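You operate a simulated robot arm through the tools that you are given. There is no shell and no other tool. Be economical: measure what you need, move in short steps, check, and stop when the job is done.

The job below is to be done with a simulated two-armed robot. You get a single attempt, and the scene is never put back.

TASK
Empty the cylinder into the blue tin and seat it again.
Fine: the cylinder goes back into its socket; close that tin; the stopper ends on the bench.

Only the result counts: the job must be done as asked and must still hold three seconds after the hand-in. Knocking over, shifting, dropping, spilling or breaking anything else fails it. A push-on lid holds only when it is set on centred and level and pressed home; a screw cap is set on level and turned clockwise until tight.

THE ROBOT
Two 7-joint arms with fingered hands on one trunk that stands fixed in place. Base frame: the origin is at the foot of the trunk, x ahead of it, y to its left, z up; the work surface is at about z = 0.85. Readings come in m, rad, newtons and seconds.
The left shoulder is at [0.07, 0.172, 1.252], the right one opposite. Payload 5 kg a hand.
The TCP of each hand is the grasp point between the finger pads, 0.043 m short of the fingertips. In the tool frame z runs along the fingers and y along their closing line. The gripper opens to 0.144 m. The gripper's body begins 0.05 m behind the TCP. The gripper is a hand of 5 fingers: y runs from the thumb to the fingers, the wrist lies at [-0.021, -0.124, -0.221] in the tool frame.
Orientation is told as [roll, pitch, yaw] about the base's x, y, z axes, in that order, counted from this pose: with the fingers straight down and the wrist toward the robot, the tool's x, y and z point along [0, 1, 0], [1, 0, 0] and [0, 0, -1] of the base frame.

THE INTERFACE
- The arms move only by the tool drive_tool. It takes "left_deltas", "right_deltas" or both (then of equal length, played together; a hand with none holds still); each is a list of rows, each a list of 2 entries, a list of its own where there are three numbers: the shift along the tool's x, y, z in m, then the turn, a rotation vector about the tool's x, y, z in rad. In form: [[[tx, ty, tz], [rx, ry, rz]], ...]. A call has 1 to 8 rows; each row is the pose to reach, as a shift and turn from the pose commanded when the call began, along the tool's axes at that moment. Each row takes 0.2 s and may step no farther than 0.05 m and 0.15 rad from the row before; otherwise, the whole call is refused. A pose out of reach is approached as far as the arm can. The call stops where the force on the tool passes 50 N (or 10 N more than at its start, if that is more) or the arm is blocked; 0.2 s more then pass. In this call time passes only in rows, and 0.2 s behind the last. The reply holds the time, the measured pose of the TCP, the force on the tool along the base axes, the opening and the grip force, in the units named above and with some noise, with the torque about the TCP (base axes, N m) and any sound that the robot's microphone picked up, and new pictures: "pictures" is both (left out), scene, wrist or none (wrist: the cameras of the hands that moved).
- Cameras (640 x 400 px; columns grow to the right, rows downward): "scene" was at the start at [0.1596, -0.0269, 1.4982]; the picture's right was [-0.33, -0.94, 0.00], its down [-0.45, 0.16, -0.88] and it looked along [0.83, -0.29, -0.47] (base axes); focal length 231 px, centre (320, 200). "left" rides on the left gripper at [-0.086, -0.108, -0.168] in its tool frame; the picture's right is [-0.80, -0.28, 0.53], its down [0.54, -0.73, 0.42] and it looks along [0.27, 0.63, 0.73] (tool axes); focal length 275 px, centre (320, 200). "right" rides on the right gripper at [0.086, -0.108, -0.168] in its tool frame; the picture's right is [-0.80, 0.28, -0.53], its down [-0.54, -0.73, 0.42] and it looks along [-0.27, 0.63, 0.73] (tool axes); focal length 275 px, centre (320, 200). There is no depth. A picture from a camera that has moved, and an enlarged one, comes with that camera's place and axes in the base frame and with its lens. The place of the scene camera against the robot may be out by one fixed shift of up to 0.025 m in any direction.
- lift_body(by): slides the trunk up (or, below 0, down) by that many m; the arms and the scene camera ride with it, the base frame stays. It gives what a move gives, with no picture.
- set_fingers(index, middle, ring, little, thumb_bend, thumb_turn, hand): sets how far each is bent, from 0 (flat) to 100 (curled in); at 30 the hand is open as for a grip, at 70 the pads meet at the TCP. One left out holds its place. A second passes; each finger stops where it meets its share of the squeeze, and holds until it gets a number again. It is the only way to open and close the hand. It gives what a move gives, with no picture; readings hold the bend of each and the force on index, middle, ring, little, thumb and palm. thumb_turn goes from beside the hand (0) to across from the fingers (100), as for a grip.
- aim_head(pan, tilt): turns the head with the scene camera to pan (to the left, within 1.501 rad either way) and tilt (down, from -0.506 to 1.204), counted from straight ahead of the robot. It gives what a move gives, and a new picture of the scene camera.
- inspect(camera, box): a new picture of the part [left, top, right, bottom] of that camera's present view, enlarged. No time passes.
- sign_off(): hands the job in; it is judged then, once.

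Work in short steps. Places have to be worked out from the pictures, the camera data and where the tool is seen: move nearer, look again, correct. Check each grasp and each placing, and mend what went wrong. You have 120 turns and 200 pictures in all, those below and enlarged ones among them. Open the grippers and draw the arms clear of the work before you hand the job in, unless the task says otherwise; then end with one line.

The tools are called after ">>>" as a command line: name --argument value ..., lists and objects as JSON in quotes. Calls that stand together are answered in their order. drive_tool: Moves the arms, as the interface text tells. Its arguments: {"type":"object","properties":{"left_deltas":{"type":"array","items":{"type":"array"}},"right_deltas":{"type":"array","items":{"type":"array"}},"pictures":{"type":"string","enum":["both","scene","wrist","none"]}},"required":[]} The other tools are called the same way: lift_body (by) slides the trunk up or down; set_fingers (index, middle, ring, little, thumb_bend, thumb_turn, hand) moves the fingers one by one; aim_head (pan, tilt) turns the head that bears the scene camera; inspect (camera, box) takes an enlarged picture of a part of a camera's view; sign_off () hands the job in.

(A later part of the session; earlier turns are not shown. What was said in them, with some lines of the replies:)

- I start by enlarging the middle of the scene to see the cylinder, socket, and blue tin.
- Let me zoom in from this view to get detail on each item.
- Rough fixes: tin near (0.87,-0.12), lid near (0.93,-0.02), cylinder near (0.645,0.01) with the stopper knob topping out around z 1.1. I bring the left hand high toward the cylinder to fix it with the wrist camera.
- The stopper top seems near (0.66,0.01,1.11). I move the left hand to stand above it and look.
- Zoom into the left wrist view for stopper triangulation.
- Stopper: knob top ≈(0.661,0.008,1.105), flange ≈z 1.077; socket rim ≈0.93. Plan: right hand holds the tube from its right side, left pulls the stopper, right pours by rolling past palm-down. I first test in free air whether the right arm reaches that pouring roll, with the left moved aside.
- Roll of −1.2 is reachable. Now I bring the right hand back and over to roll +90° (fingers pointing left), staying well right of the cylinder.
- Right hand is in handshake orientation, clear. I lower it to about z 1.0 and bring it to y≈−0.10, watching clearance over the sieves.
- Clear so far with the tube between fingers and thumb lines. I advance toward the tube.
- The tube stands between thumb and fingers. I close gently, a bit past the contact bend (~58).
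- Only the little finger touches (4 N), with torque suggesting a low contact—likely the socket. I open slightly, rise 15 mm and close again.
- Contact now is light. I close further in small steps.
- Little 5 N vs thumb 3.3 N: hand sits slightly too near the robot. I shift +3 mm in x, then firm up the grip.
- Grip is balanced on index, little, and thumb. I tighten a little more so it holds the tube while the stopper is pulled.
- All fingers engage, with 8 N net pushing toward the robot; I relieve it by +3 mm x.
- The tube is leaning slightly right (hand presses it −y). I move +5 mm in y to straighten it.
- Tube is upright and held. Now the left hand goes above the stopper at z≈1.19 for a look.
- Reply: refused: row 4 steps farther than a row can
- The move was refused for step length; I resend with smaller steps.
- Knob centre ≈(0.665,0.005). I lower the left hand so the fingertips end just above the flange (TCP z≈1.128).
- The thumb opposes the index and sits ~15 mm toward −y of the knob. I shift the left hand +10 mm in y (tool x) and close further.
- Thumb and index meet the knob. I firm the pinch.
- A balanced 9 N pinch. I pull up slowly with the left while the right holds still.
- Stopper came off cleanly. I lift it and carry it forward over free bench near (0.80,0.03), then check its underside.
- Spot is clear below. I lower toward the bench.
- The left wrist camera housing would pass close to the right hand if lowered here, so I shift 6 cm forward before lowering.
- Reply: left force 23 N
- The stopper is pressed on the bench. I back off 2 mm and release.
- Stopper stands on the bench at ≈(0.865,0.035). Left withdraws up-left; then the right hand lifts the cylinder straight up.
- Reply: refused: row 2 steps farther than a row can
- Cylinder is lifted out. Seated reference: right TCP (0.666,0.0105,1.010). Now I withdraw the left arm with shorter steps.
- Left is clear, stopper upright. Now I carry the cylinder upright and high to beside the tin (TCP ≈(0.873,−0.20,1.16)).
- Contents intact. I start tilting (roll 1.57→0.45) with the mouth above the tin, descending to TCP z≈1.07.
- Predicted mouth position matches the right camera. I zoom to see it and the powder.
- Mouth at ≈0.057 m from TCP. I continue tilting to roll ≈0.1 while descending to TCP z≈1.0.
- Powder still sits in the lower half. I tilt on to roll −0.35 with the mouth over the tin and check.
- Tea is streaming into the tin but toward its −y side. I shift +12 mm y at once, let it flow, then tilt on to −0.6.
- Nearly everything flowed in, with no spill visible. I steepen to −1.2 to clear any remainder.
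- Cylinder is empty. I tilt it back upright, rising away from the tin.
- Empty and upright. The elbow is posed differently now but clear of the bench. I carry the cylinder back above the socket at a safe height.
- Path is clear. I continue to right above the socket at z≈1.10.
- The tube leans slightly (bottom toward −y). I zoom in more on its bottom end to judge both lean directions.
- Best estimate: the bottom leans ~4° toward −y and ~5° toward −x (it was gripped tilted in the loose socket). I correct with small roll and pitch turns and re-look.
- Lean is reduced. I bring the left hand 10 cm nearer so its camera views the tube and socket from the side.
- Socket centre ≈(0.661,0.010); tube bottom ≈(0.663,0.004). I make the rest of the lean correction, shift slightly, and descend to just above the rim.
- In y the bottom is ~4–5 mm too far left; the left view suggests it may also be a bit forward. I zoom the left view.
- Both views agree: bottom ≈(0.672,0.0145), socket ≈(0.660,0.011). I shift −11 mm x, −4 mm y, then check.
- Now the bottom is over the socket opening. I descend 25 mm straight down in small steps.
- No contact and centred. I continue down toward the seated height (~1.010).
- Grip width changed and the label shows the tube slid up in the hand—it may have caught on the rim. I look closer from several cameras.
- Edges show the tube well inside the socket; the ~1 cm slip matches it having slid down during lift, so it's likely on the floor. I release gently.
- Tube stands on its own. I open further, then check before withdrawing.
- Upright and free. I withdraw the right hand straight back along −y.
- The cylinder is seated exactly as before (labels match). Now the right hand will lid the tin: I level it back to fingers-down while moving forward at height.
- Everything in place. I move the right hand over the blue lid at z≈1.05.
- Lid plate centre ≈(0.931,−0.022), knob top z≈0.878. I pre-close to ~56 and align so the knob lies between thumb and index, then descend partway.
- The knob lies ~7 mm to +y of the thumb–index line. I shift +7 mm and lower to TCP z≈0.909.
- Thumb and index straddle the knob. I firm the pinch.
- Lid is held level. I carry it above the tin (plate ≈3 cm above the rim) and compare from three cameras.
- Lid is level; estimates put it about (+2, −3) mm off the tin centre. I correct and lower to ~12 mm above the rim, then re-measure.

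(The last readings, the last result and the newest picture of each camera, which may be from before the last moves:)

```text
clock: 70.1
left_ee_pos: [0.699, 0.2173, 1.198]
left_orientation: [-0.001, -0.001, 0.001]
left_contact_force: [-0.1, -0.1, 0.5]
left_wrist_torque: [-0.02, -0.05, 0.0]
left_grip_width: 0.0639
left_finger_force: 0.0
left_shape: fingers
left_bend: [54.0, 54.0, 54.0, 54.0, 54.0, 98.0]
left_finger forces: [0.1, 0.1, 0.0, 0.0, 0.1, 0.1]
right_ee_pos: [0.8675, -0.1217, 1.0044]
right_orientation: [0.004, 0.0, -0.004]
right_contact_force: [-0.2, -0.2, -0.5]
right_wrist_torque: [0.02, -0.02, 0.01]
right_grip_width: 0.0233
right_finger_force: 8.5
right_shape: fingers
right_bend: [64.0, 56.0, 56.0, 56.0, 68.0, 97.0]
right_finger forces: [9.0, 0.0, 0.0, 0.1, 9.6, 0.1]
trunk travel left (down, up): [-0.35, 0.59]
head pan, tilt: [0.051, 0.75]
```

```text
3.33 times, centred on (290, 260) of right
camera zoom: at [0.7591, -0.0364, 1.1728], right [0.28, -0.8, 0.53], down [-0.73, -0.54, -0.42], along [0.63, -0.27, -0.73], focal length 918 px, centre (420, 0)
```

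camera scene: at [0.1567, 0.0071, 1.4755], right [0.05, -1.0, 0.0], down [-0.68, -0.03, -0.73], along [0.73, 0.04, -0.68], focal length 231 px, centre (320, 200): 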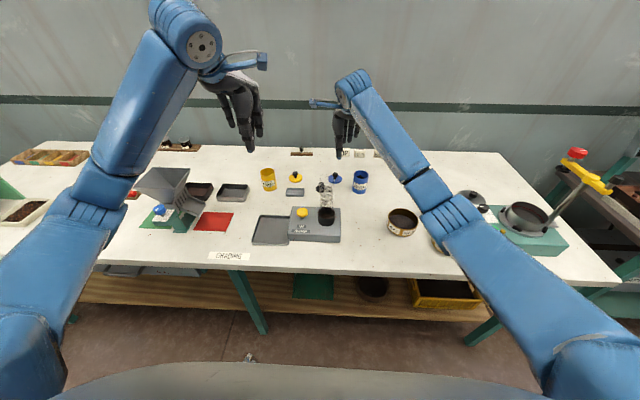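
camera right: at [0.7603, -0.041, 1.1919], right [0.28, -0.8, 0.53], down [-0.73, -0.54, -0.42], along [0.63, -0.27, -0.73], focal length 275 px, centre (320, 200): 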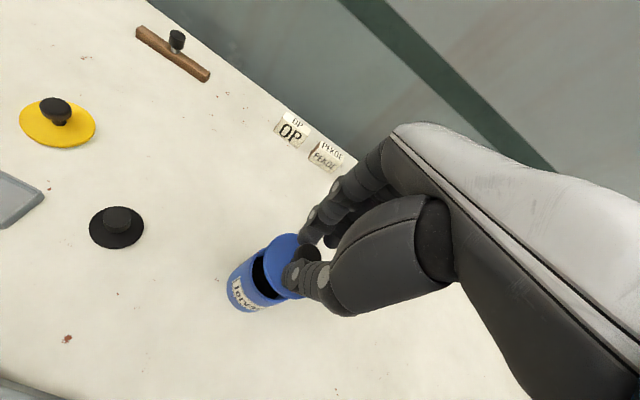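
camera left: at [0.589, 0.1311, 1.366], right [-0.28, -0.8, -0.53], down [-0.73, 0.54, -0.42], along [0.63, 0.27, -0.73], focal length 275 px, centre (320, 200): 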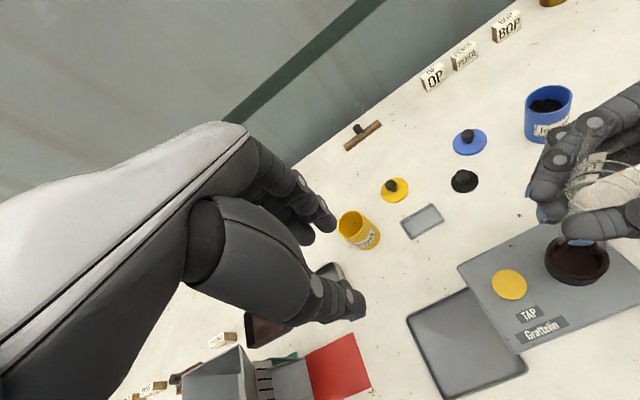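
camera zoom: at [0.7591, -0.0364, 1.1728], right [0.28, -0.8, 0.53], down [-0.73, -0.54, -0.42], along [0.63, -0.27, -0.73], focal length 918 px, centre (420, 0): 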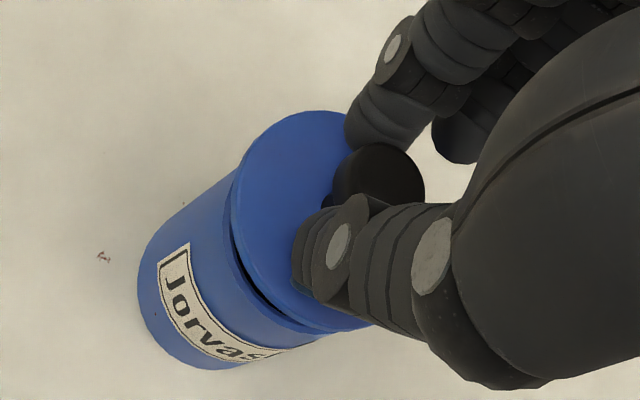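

Nearly aligned; estimate (0,+2 mm). I shift −2 mm y and lower 8 mm more for a fine check.

>>> drive_tool --right_deltas '[[[-0.002, 0, 0.004], [0, 0, 0]], [[-0.002, 0, 0.008], [0, 0, 0]]]' --pictures "none"

>>> inspect --camera "scene" --box '[345, 155, 375, 195]'

>>> inspect --camera "left" --box '[515, 75, 575, 135]'

>>> inspect --camera "right" --box '[230, 200, 350, 320]'

```text
clock: 70.7
left_ee_pos: [0.6983, 0.2178, 1.1978]
left_orientation: [0.0, 0.001, 0.0]
left_contact_force: [-0.5, 1.0, 0.1]
left_wrist_torque: [0.01, -0.01, -0.02]
left_grip_width: 0.0638
left_finger_force: 0.2
left_shape: fingers
left_bend: [54.0, 54.0, 54.0, 54.0, 54.0, 98.0]
left_finger forces: [0.0, 0.0, 0.0, 0.0, 0.0, 0.0]
right_ee_pos: [0.8683, -0.1238, 0.9967]
right_orientation: [0.004, 0.003, -0.003]
right_contact_force: [0.4, -0.4, -0.3]
right_wrist_torque: [0.0, -0.01, -0.01]
right_grip_width: 0.0236
right_finger_force: 8.9
right_shape: fingers
right_bend: [64.0, 56.0, 56.0, 56.0, 68.0, 97.0]
right_finger forces: [8.9, 0.1, 0.0, 0.0, 9.6, 0.0]
trunk travel left (down, up): [-0.35, 0.59]
head pan, tilt: [0.051, 0.75]
```

```text
10.00 times, centred on (360, 175) of scene
camera zoom: at [0.1564, 0.0076, 1.4755], right [0.05, -1.0, 0.0], down [-0.68, -0.03, -0.73], along [0.73, 0.04, -0.68], focal length 2312 px, centre (-80, 450)
```

zoom: 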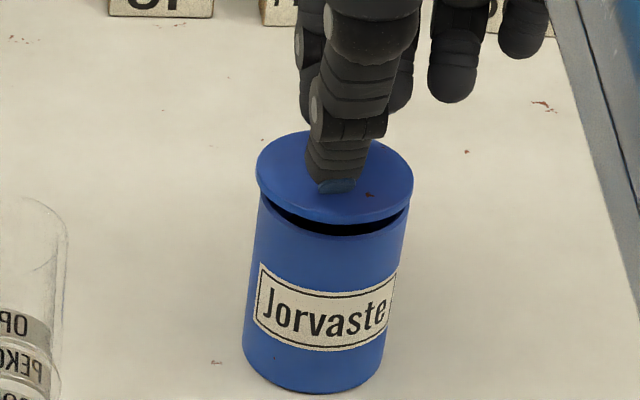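

```text
6.67 times, centred on (545, 105) of left
camera zoom: at [0.5904, 0.1309, 1.3656], right [-0.28, -0.8, -0.53], down [-0.73, 0.54, -0.42], along [0.63, 0.27, -0.73], focal length 1835 px, centre (-1180, 833)
```

zoom: 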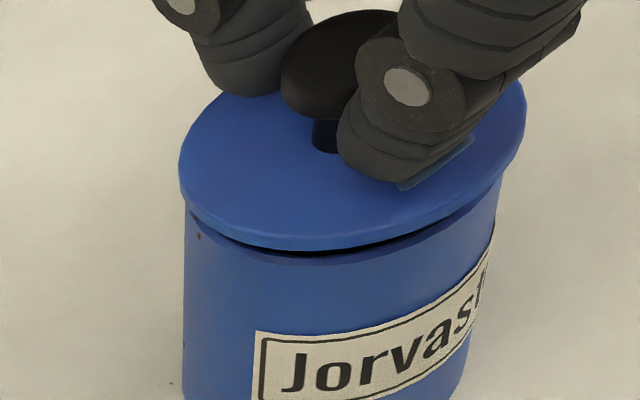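

```text
3.33 times, centred on (290, 260) of right
camera zoom: at [0.7591, -0.038, 1.164], right [0.28, -0.8, 0.53], down [-0.73, -0.54, -0.42], along [0.63, -0.27, -0.73], focal length 918 px, centre (420, 0)
```

zoom: 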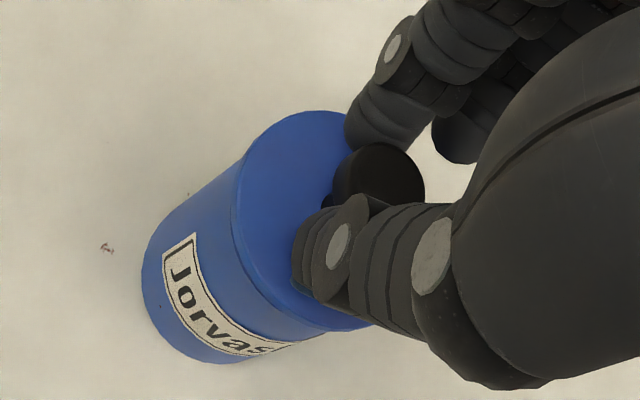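

Alignment looks within ~1 mm in both views. I lower until the lid touches and seats.

>>> drive_tool --right_deltas '[[[0, 0, 0.004], [0, 0, 0]], [[0, 0, 0.008], [0, 0, 0]], [[0, 0, 0.011], [0, 0, 0]]]' --pictures "none"

>>> inspect --camera "scene" --box '[345, 155, 375, 195]'

>>> inspect --camera "left" --box '[515, 75, 575, 135]'

```text
clock: 71.5
left_ee_pos: [0.6974, 0.217, 1.1981]
left_orientation: [0.0, 0.0, 0.0]
left_contact_force: [0.2, -1.1, -0.8]
left_wrist_torque: [-0.01, 0.01, -0.02]
left_grip_width: 0.0638
left_finger_force: 0.1
left_shape: fingers
left_bend: [54.0, 54.0, 54.0, 54.0, 54.0, 98.0]
left_finger forces: [0.0, 0.0, 0.0, 0.0, 0.0, 0.0]
right_ee_pos: [0.8674, -0.1233, 0.9884]
right_orientation: [0.001, 0.0, -0.003]
right_contact_force: [0.6, -0.7, 1.5]
right_wrist_torque: [0.0, -0.05, 0.0]
right_grip_width: 0.0234
right_finger_force: 9.8
right_shape: fingers
right_bend: [64.0, 56.0, 56.0, 56.0, 68.0, 97.0]
right_finger forces: [9.4, 0.0, 0.0, 0.1, 10.4, 0.1]
trunk travel left (down, up): [-0.35, 0.59]
head pan, tilt: [0.051, 0.75]
```

```text
10.00 times, centred on (360, 175) of scene
camera zoom: at [0.1558, 0.0074, 1.4756], right [0.05, -1.0, 0.0], down [-0.68, -0.03, -0.73], along [0.73, 0.04, -0.68], focal length 2312 px, centre (-80, 450)
```

zoom: 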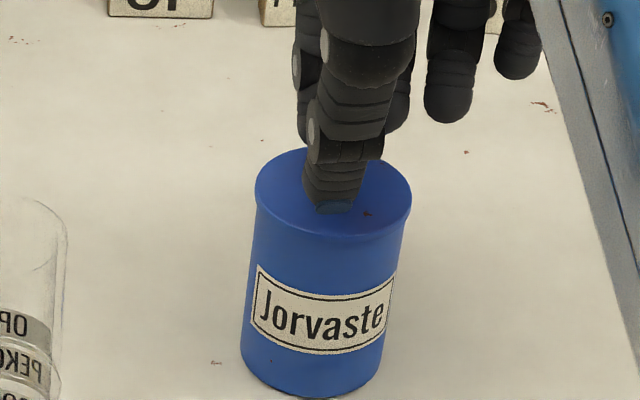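

```text
6.67 times, centred on (545, 105) of left
camera zoom: at [0.5898, 0.1307, 1.3659], right [-0.28, -0.8, -0.53], down [-0.73, 0.54, -0.42], along [0.63, 0.27, -0.73], focal length 1835 px, centre (-1180, 833)
```

zoom: 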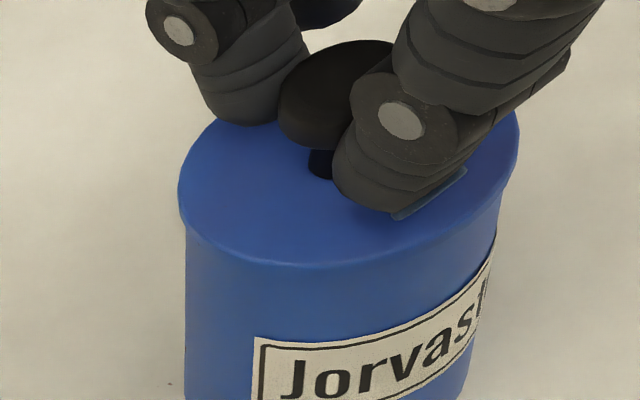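

Lid sits level on the rim. I press down gradually while still holding the knob.

>>> drive_tool --right_deltas '[[[0, 0, 0.003], [0, 0, 0]], [[0, 0, 0.006], [0, 0, 0]], [[0, 0, 0.009], [0, 0, 0]], [[0, 0, 0.012], [0, 0, 0]]]' --pictures "none"

>>> inspect --camera "scene" --box '[345, 155, 375, 195]'

>>> inspect --camera "left" --box '[515, 75, 575, 135]'

```text
clock: 72.5
left_ee_pos: [0.6959, 0.2184, 1.1991]
left_orientation: [0.001, -0.003, 0.002]
left_contact_force: [-1.1, -1.2, 0.4]
left_wrist_torque: [0.0, -0.01, 0.0]
left_grip_width: 0.064
left_finger_force: 0.0
left_shape: fingers
left_bend: [54.0, 54.0, 54.0, 54.0, 54.0, 98.0]
left_finger forces: [0.0, 0.0, 0.0, 0.1, 0.0, 0.0]
right_ee_pos: [0.8648, -0.1221, 0.9804]
right_orientation: [0.003, -0.008, -0.002]
right_contact_force: [2.6, 3.8, 33.4]
right_wrist_torque: [0.47, -0.5, -0.01]
right_grip_width: 0.022
right_finger_force: 19.9
right_shape: fingers
right_bend: [63.0, 56.0, 56.0, 56.0, 69.0, 97.0]
right_finger forces: [28.0, 0.0, 0.1, 0.0, 12.0, 0.0]
trunk travel left (down, up): [-0.35, 0.59]
head pan, tilt: [0.051, 0.75]
```

```text
10.00 times, centred on (360, 175) of scene
camera zoom: at [0.1518, 0.0086, 1.4763], right [0.05, -1.0, 0.0], down [-0.68, -0.04, -0.73], along [0.73, 0.04, -0.68], focal length 2312 px, centre (-80, 450)
```

zoom: 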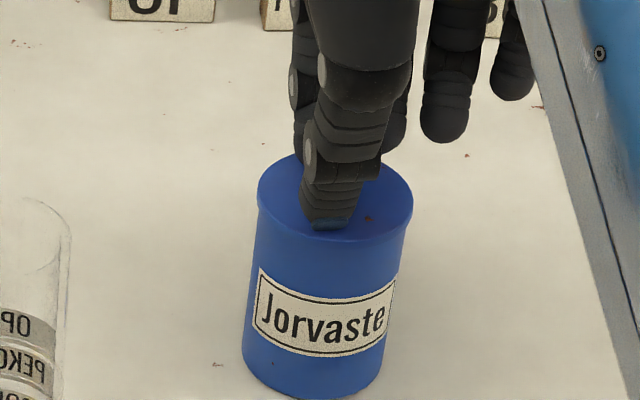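

```text
6.67 times, centred on (545, 105) of left
camera zoom: at [0.5861, 0.132, 1.3678], right [-0.28, -0.8, -0.53], down [-0.73, 0.54, -0.43], along [0.63, 0.27, -0.73], focal length 1835 px, centre (-1180, 833)
```

zoom: 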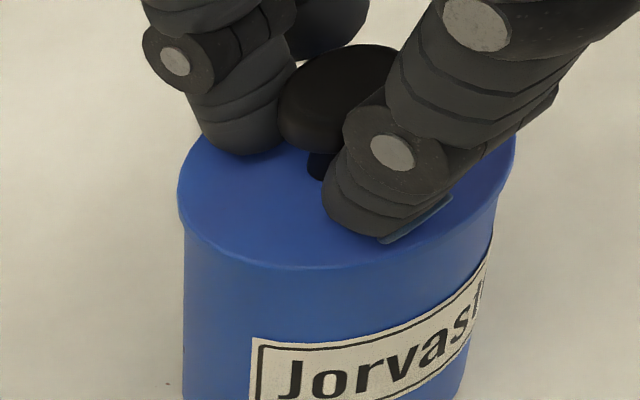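

Fingertips slid down the knob to the plate with 33 N, off-centre. I'd rather press centrally: release, rise, and look at the lid first.

>>> drive_tool --right_deltas '[[[0, 0, -0.004], [0, 0, 0]], [[0, 0, -0.007], [0, 0, 0]]]' --pictures "none"

>>> set_fingers --hand "right" --index 56 --thumb_bend 56

>>> drive_tool --right_deltas '[[[0, 0, -0.02], [0, 0, 0]], [[0, 0, -0.05], [0, 0, 0]], [[0, 0, -0.08], [0, 0, 0]]]' --pictures "wrist"

>>> inspect --camera "scene" --box '[340, 145, 380, 195]'

>>> inspect --camera "left" --box '[505, 65, 585, 145]'

```text
clock: 73.1
left_ee_pos: [0.6972, 0.2172, 1.1985]
left_orientation: [0.001, -0.001, 0.002]
left_contact_force: [-0.6, -0.3, -1.1]
left_wrist_torque: [0.01, -0.04, 0.01]
left_grip_width: 0.0638
left_finger_force: 0.0
left_shape: fingers
left_bend: [54.0, 54.0, 54.0, 54.0, 54.0, 98.0]
left_finger forces: [0.0, 0.1, 0.0, 0.0, 0.1, 0.0]
right_ee_pos: [0.8648, -0.1237, 0.9796]
right_orientation: [0.002, 0.004, -0.003]
right_contact_force: [-0.1, 4.2, 14.0]
right_wrist_torque: [0.31, -0.09, 0.03]
right_grip_width: 0.022
right_finger_force: 12.7
right_shape: fingers
right_bend: [64.0, 56.0, 56.0, 56.0, 69.0, 97.0]
right_finger forces: [14.2, 0.1, 0.0, 0.0, 11.1, 0.0]
trunk travel left (down, up): [-0.35, 0.59]
head pan, tilt: [0.051, 0.75]
```

```text
clock: 74.1
left_ee_pos: [0.6974, 0.2167, 1.1994]
left_orientation: [-0.002, 0.0, 0.0]
left_contact_force: [0.5, 0.2, -0.7]
left_wrist_torque: [-0.02, -0.01, -0.01]
left_grip_width: 0.0639
left_finger_force: 0.0
left_shape: fingers
left_bend: [54.0, 54.0, 54.0, 54.0, 54.0, 98.0]
left_finger forces: [0.0, 0.0, 0.0, 0.0, 0.0, 0.1]
right_ee_pos: [0.8661, -0.1225, 0.9812]
right_orientation: [0.002, 0.0, -0.003]
right_contact_force: [-0.5, 0.3, 8.7]
right_wrist_torque: [0.14, -0.27, 0.07]
right_grip_width: 0.0533
right_finger_force: 4.4
right_shape: fingers
right_bend: [58.0, 55.0, 56.0, 56.0, 56.0, 97.0]
right_finger forces: [8.4, 1.3, 0.0, 0.0, 0.0, 0.0]
trunk travel left (down, up): [-0.35, 0.59]
head pan, tilt: [0.051, 0.75]
```

```text
clock: 74.9
left_ee_pos: [0.697, 0.2168, 1.1984]
left_orientation: [-0.001, -0.001, 0.0]
left_contact_force: [-0.1, -0.1, 0.0]
left_wrist_torque: [0.02, 0.0, -0.02]
left_grip_width: 0.0636
left_finger_force: 0.0
left_shape: fingers
left_bend: [54.0, 54.0, 54.0, 54.0, 54.0, 98.0]
left_finger forces: [0.0, 0.0, 0.0, 0.0, 0.0, 0.0]
right_ee_pos: [0.8666, -0.125, 1.0624]
right_orientation: [0.002, 0.001, -0.004]
right_contact_force: [0.1, -0.1, -1.3]
right_wrist_torque: [0.0, 0.02, 0.0]
right_grip_width: 0.0564
right_finger_force: 0.1
right_shape: fingers
right_bend: [56.0, 56.0, 56.0, 56.0, 56.0, 97.0]
right_finger forces: [0.1, 0.0, 0.0, 0.1, 0.0, 0.1]
trunk travel left (down, up): [-0.35, 0.59]
head pan, tilt: [0.051, 0.75]
heard: snap
camera right: at [0.7591, -0.0391, 1.2303], right [0.28, -0.8, 0.53], down [-0.73, -0.54, -0.42], along [0.63, -0.27, -0.73], focal length 275 px, centre (320, 200)
```

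right: 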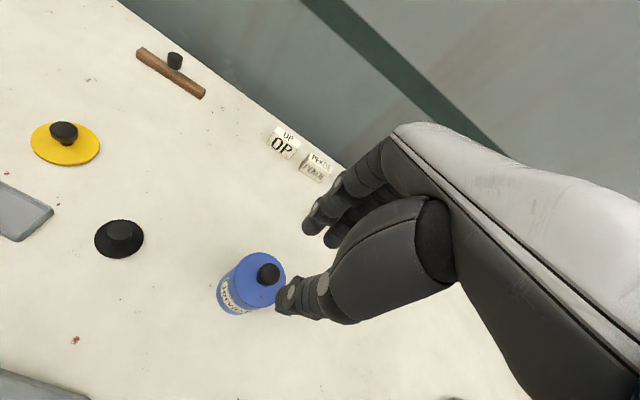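

```text
8.00 times, centred on (360, 170) of scene
camera zoom: at [0.156, 0.0076, 1.4754], right [0.05, -1.0, 0.0], down [-0.68, -0.03, -0.73], along [0.73, 0.04, -0.68], focal length 1850 px, centre (0, 440)
```

zoom: 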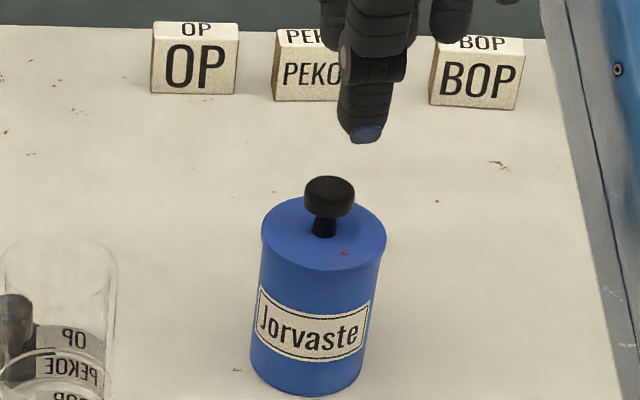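

```text
5.00 times, centred on (545, 105) of left
camera zoom: at [0.59, 0.1308, 1.3656], right [-0.28, -0.8, -0.53], down [-0.73, 0.54, -0.42], along [0.63, 0.27, -0.73], focal length 1376 px, centre (-805, 675)
```

zoom: 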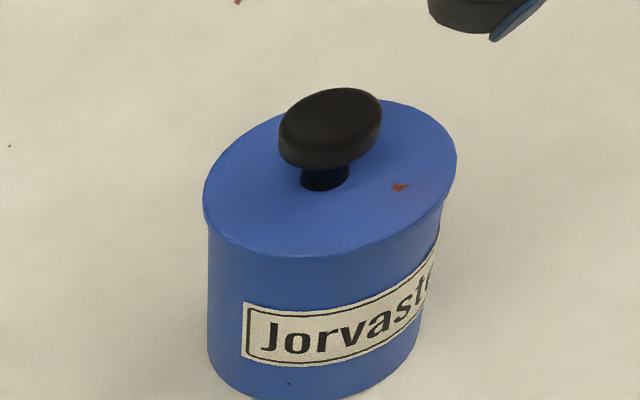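

A "snap" was heard, and the lid now sits ~2 mm lower and flush. To be sure, I press once more centrally with closed fingertips on the knob.

>>> set_fingers --hand "right" --index 72 --middle 72 --thumb_bend 72

>>> drive_tool --right_deltas '[[[0, 0.002, 0.03], [0, 0, 0]], [[0, 0.002, 0.045], [0, 0, 0]], [[0, 0.002, 0.052], [0, 0, 0]], [[0, 0.002, 0.057], [0, 0, 0]], [[0, 0.002, 0.062], [0, 0, 0]]]' --pictures "none"

>>> inspect --camera "left" --box '[505, 55, 595, 145]'

```text
clock: 75.9
left_ee_pos: [0.6971, 0.2178, 1.1984]
left_orientation: [-0.001, 0.0, 0.0]
left_contact_force: [-0.4, 0.1, -0.8]
left_wrist_torque: [0.0, 0.0, 0.01]
left_grip_width: 0.064
left_finger_force: 0.0
left_shape: fingers
left_bend: [54.0, 54.0, 54.0, 54.0, 54.0, 98.0]
left_finger forces: [0.0, 0.0, 0.0, 0.1, 0.0, 0.0]
right_ee_pos: [0.8683, -0.1236, 1.063]
right_orientation: [0.003, 0.0, -0.002]
right_contact_force: [0.3, 0.3, 0.8]
right_wrist_torque: [-0.03, -0.01, 0.0]
right_grip_width: 0.0027
right_finger_force: 0.1
right_shape: fingers
right_bend: [72.0, 72.0, 56.0, 56.0, 71.0, 97.0]
right_finger forces: [0.0, 0.0, 0.1, 0.0, 0.0, 0.1]
trunk travel left (down, up): [-0.35, 0.59]
head pan, tilt: [0.051, 0.75]
```

```text
clock: 77.1
left_ee_pos: [0.6988, 0.217, 1.1995]
left_orientation: [0.001, 0.0, 0.0]
left_contact_force: [-0.2, 0.3, -0.7]
left_wrist_torque: [0.02, -0.03, 0.03]
left_grip_width: 0.0638
left_finger_force: 0.1
left_shape: fingers
left_bend: [54.0, 54.0, 54.0, 54.0, 54.0, 98.0]
left_finger forces: [0.1, 0.1, 0.0, 0.0, 0.0, 0.0]
right_ee_pos: [0.8686, -0.1245, 1.0015]
right_orientation: [0.004, -0.002, -0.004]
right_contact_force: [0.9, 0.2, 4.1]
right_wrist_torque: [0.03, -0.06, -0.01]
right_grip_width: 0.0027
right_finger_force: 3.7
right_shape: fingers
right_bend: [72.0, 72.0, 56.0, 56.0, 71.0, 97.0]
right_finger forces: [7.7, 0.1, 0.1, 0.0, 0.1, 0.1]
trunk travel left (down, up): [-0.35, 0.59]
head pan, tilt: [0.051, 0.75]
```

```text
4.44 times, centred on (550, 100) of left
camera zoom: at [0.5894, 0.1308, 1.3662], right [-0.28, -0.8, -0.53], down [-0.73, 0.54, -0.42], along [0.63, 0.27, -0.73], focal length 1224 px, centre (-702, 644)
```

zoom: 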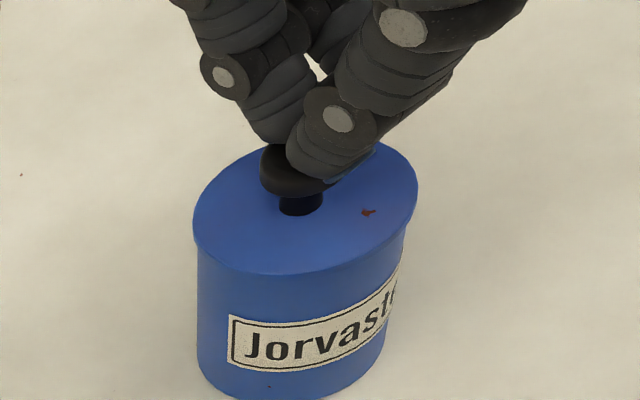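

Fingertips rest on the knob top (4 N). I press down progressively to about 40 N.

>>> drive_tool --right_deltas '[[[0, 0, 0.003], [0, 0, 0]], [[0, 0, 0.006], [0, 0, 0]], [[0, 0, 0.009], [0, 0, 0]]]' --pictures "none"

>>> inspect --camera "left" --box '[505, 55, 595, 145]'

```text
clock: 77.9
left_ee_pos: [0.6978, 0.2168, 1.1987]
left_orientation: [-0.001, 0.001, -0.001]
left_contact_force: [-0.2, 0.7, -0.1]
left_wrist_torque: [0.0, 0.08, 0.0]
left_grip_width: 0.0641
left_finger_force: 0.2
left_shape: fingers
left_bend: [54.0, 54.0, 54.0, 54.0, 54.0, 98.0]
left_finger forces: [0.1, 0.0, 0.0, 0.0, 0.0, 0.0]
right_ee_pos: [0.8696, -0.1248, 1.0023]
right_orientation: [0.006, -0.019, -0.003]
right_contact_force: [-6.2, 0.3, 21.1]
right_wrist_torque: [0.31, 0.47, 0.08]
right_grip_width: 0.0026
right_finger_force: 10.9
right_shape: fingers
right_bend: [72.0, 72.0, 56.0, 56.0, 71.0, 97.0]
right_finger forces: [0.0, 0.1, 0.0, 0.1, 22.0, 0.0]
trunk travel left (down, up): [-0.35, 0.59]
head pan, tilt: [0.051, 0.75]
stopped in row 3 (right hand): the force on the tool passed its limit at 53 N (the readings are from after the stop); the commanded pose is now the measured one
```

```text
4.44 times, centred on (550, 100) of left
camera zoom: at [0.5891, 0.1306, 1.3656], right [-0.28, -0.8, -0.53], down [-0.73, 0.54, -0.42], along [0.63, 0.27, -0.73], focal length 1224 px, centre (-702, 644)
```

zoom: 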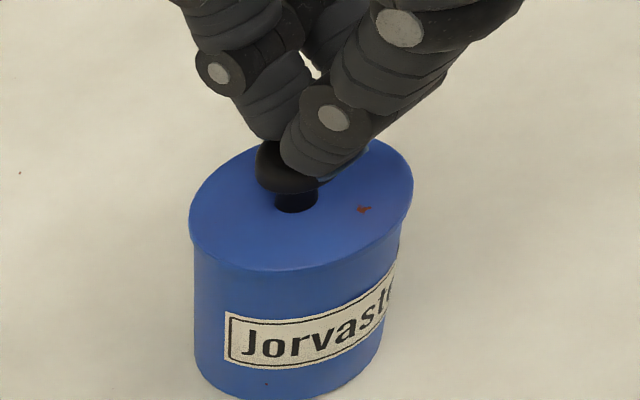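

Pressed to 53 N with no further travel: lid is home. I raise the right hand and withdraw.

>>> drive_tool --right_deltas '[[[0, 0, -0.03], [0, 0, 0]], [[0, 0, -0.07], [0, 0, 0]], [[0, 0, -0.11], [0, 0, 0]], [[-0.03, -0.02, -0.14], [0, 0, 0]], [[-0.07, -0.04, -0.16], [0, 0, 0]], [[-0.11, -0.05, -0.18], [0, 0, 0]], [[-0.15, -0.06, -0.2], [0, 0, 0]]]' --pictures "scene"

>>> set_fingers --hand "right" --index 30 --middle 30 --ring 30 --little 30 --thumb_bend 30

>>> set_fingers --hand "left" --index 30 --middle 30 --ring 30 --little 30 --thumb_bend 30

>>> drive_tool --left_deltas '[[[0.04, 0, 0], [0, 0, 0]], [[0.08, 0.02, -0.02], [0, 0, 0]], [[0.11, 0.04, -0.04], [0, 0, 0]]]' --pictures "scene"

>>> inspect --camera "scene" --box '[280, 140, 400, 250]'

>>> inspect --camera "right" --box '[0, 120, 320, 360]'

```text
clock: 79.5
left_ee_pos: [0.6962, 0.2151, 1.2009]
left_orientation: [0.001, -0.002, 0.0]
left_contact_force: [0.1, -1.1, -0.3]
left_wrist_torque: [0.01, -0.02, 0.04]
left_grip_width: 0.0637
left_finger_force: 0.2
left_shape: fingers
left_bend: [54.0, 54.0, 54.0, 54.0, 54.0, 98.0]
left_finger forces: [0.0, 0.0, 0.0, 0.1, 0.0, 0.0]
right_ee_pos: [0.805, -0.2777, 1.1935]
right_orientation: [0.008, -0.011, -0.002]
right_contact_force: [-0.4, -0.4, 0.0]
right_wrist_torque: [-0.01, -0.05, -0.02]
right_grip_width: 0.0029
right_finger_force: 0.2
right_shape: fingers
right_bend: [72.0, 72.0, 56.0, 56.0, 71.0, 97.0]
right_finger forces: [0.0, 0.1, 0.1, 0.0, 0.1, 0.0]
trunk travel left (down, up): [-0.35, 0.59]
head pan, tilt: [0.051, 0.75]
camera scene: at [0.1544, 0.005, 1.4756], right [0.05, -1.0, 0.0], down [-0.68, -0.03, -0.73], along [0.73, 0.04, -0.68], focal length 231 px, centre (320, 200)
```

scene: 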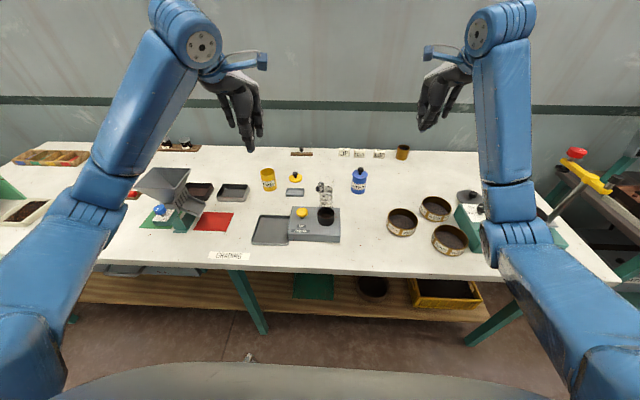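

```text
clock: 80.5
left_ee_pos: [0.6979, 0.2164, 1.1976]
left_orientation: [0.0, 0.0, 0.002]
left_contact_force: [0.1, 0.9, -0.4]
left_wrist_torque: [0.0, 0.02, 0.0]
left_grip_width: 0.0637
left_finger_force: 0.1
left_shape: fingers
left_bend: [54.0, 54.0, 54.0, 54.0, 54.0, 98.0]
left_finger forces: [0.0, 0.0, 0.1, 0.0, 0.0, 0.1]
right_ee_pos: [0.8068, -0.2759, 1.1947]
right_orientation: [0.006, -0.012, -0.004]
right_contact_force: [0.5, -0.8, -0.1]
right_wrist_torque: [0.02, -0.02, 0.0]
right_grip_width: 0.149
right_finger_force: 0.1
right_shape: fingers
right_bend: [30.0, 30.0, 30.0, 30.0, 30.0, 97.0]
right_finger forces: [0.0, 0.0, 0.1, 0.0, 0.1, 0.1]
trunk travel left (down, up): [-0.35, 0.59]
head pan, tilt: [0.051, 0.75]
```

```text
clock: 81.5
left_ee_pos: [0.6978, 0.2173, 1.1974]
left_orientation: [0.001, 0.0, -0.001]
left_contact_force: [0.1, 0.3, -0.2]
left_wrist_torque: [0.03, 0.01, 0.01]
left_grip_width: 0.1491
left_finger_force: 0.1
left_shape: fingers
left_bend: [30.0, 30.0, 30.0, 30.0, 30.0, 98.0]
left_finger forces: [0.0, 0.1, 0.0, 0.0, 0.0, 0.0]
right_ee_pos: [0.8072, -0.2761, 1.194]
right_orientation: [0.006, -0.013, -0.003]
right_contact_force: [-0.3, -0.1, -1.1]
right_wrist_torque: [-0.02, -0.02, 0.0]
right_grip_width: 0.1489
right_finger_force: 0.0
right_shape: fingers
right_bend: [30.0, 30.0, 30.0, 30.0, 30.0, 97.0]
right_finger forces: [0.0, 0.0, 0.0, 0.0, 0.1, 0.0]
trunk travel left (down, up): [-0.35, 0.59]
head pan, tilt: [0.051, 0.75]
```

```text
clock: 82.3
left_ee_pos: [0.7415, 0.3284, 1.2369]
left_orientation: [-0.001, 0.002, 0.0]
left_contact_force: [0.2, 0.6, -0.6]
left_wrist_torque: [-0.02, -0.01, 0.05]
left_grip_width: 0.1491
left_finger_force: 0.2
left_shape: fingers
left_bend: [30.0, 30.0, 30.0, 30.0, 30.0, 98.0]
left_finger forces: [0.0, 0.0, 0.0, 0.1, 0.0, 0.0]
right_ee_pos: [0.8071, -0.277, 1.195]
right_orientation: [0.005, -0.012, -0.004]
right_contact_force: [-0.5, -0.4, 0.2]
right_wrist_torque: [-0.03, -0.04, -0.01]
right_grip_width: 0.1493
right_finger_force: 0.1
right_shape: fingers
right_bend: [30.0, 30.0, 30.0, 30.0, 30.0, 97.0]
right_finger forces: [0.1, 0.0, 0.0, 0.1, 0.0, 0.0]
trunk travel left (down, up): [-0.35, 0.59]
head pan, tilt: [0.051, 0.75]
camera scene: at [0.1565, 0.0073, 1.4754], right [0.05, -1.0, 0.0], down [-0.68, -0.03, -0.73], along [0.73, 0.04, -0.68], focal length 231 px, centre (320, 200)
```

scene: 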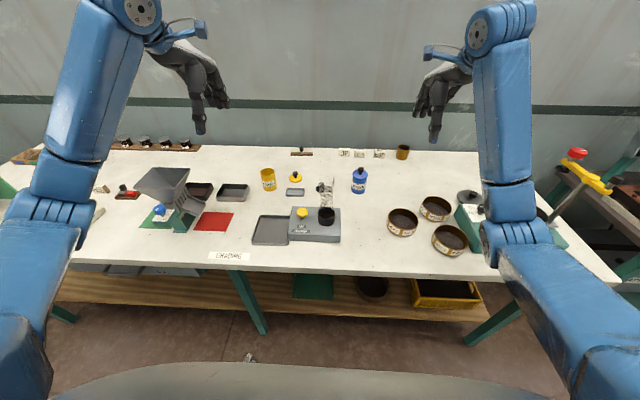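

```text
3.64 times, centred on (340, 195) of scene
camera zoom: at [0.1565, 0.0073, 1.4754], right [0.05, -1.0, 0.0], down [-0.68, -0.03, -0.73], along [0.73, 0.04, -0.68], focal length 841 px, centre (247, 218)
```

zoom: 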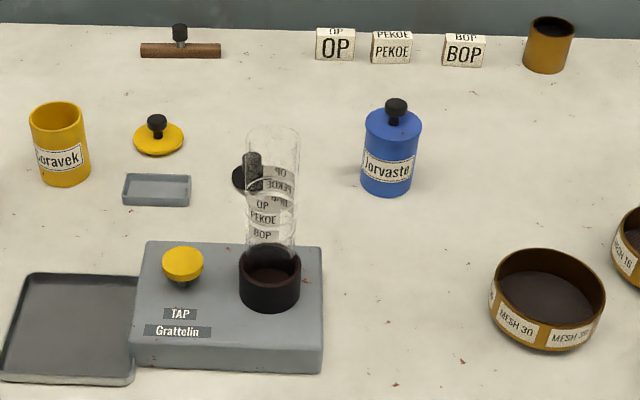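

```text
1.67 times, centred on (160, 240) of right
camera zoom: at [0.6965, -0.191, 1.3608], right [0.27, -0.8, 0.53], down [-0.72, -0.54, -0.43], along [0.63, -0.27, -0.73], focal length 459 px, centre (587, 133)
```

zoom: 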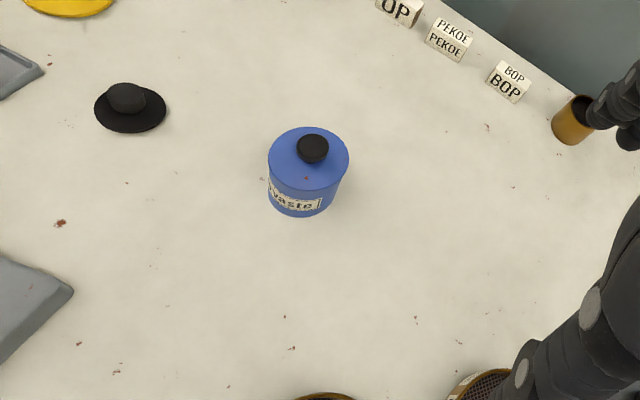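

The cylinder stands in its socket empty, the tin is closed and flush, the stopper is on the bench, nothing is spilled or displaced, and both hands are open and clear. I hand the job in.

>>> sign_off

```text
The job is handed in.
```

The cylinder has been emptied into the blue tin and put back in its socket. The tin's lid is pressed on, and the stopper is on the bench.
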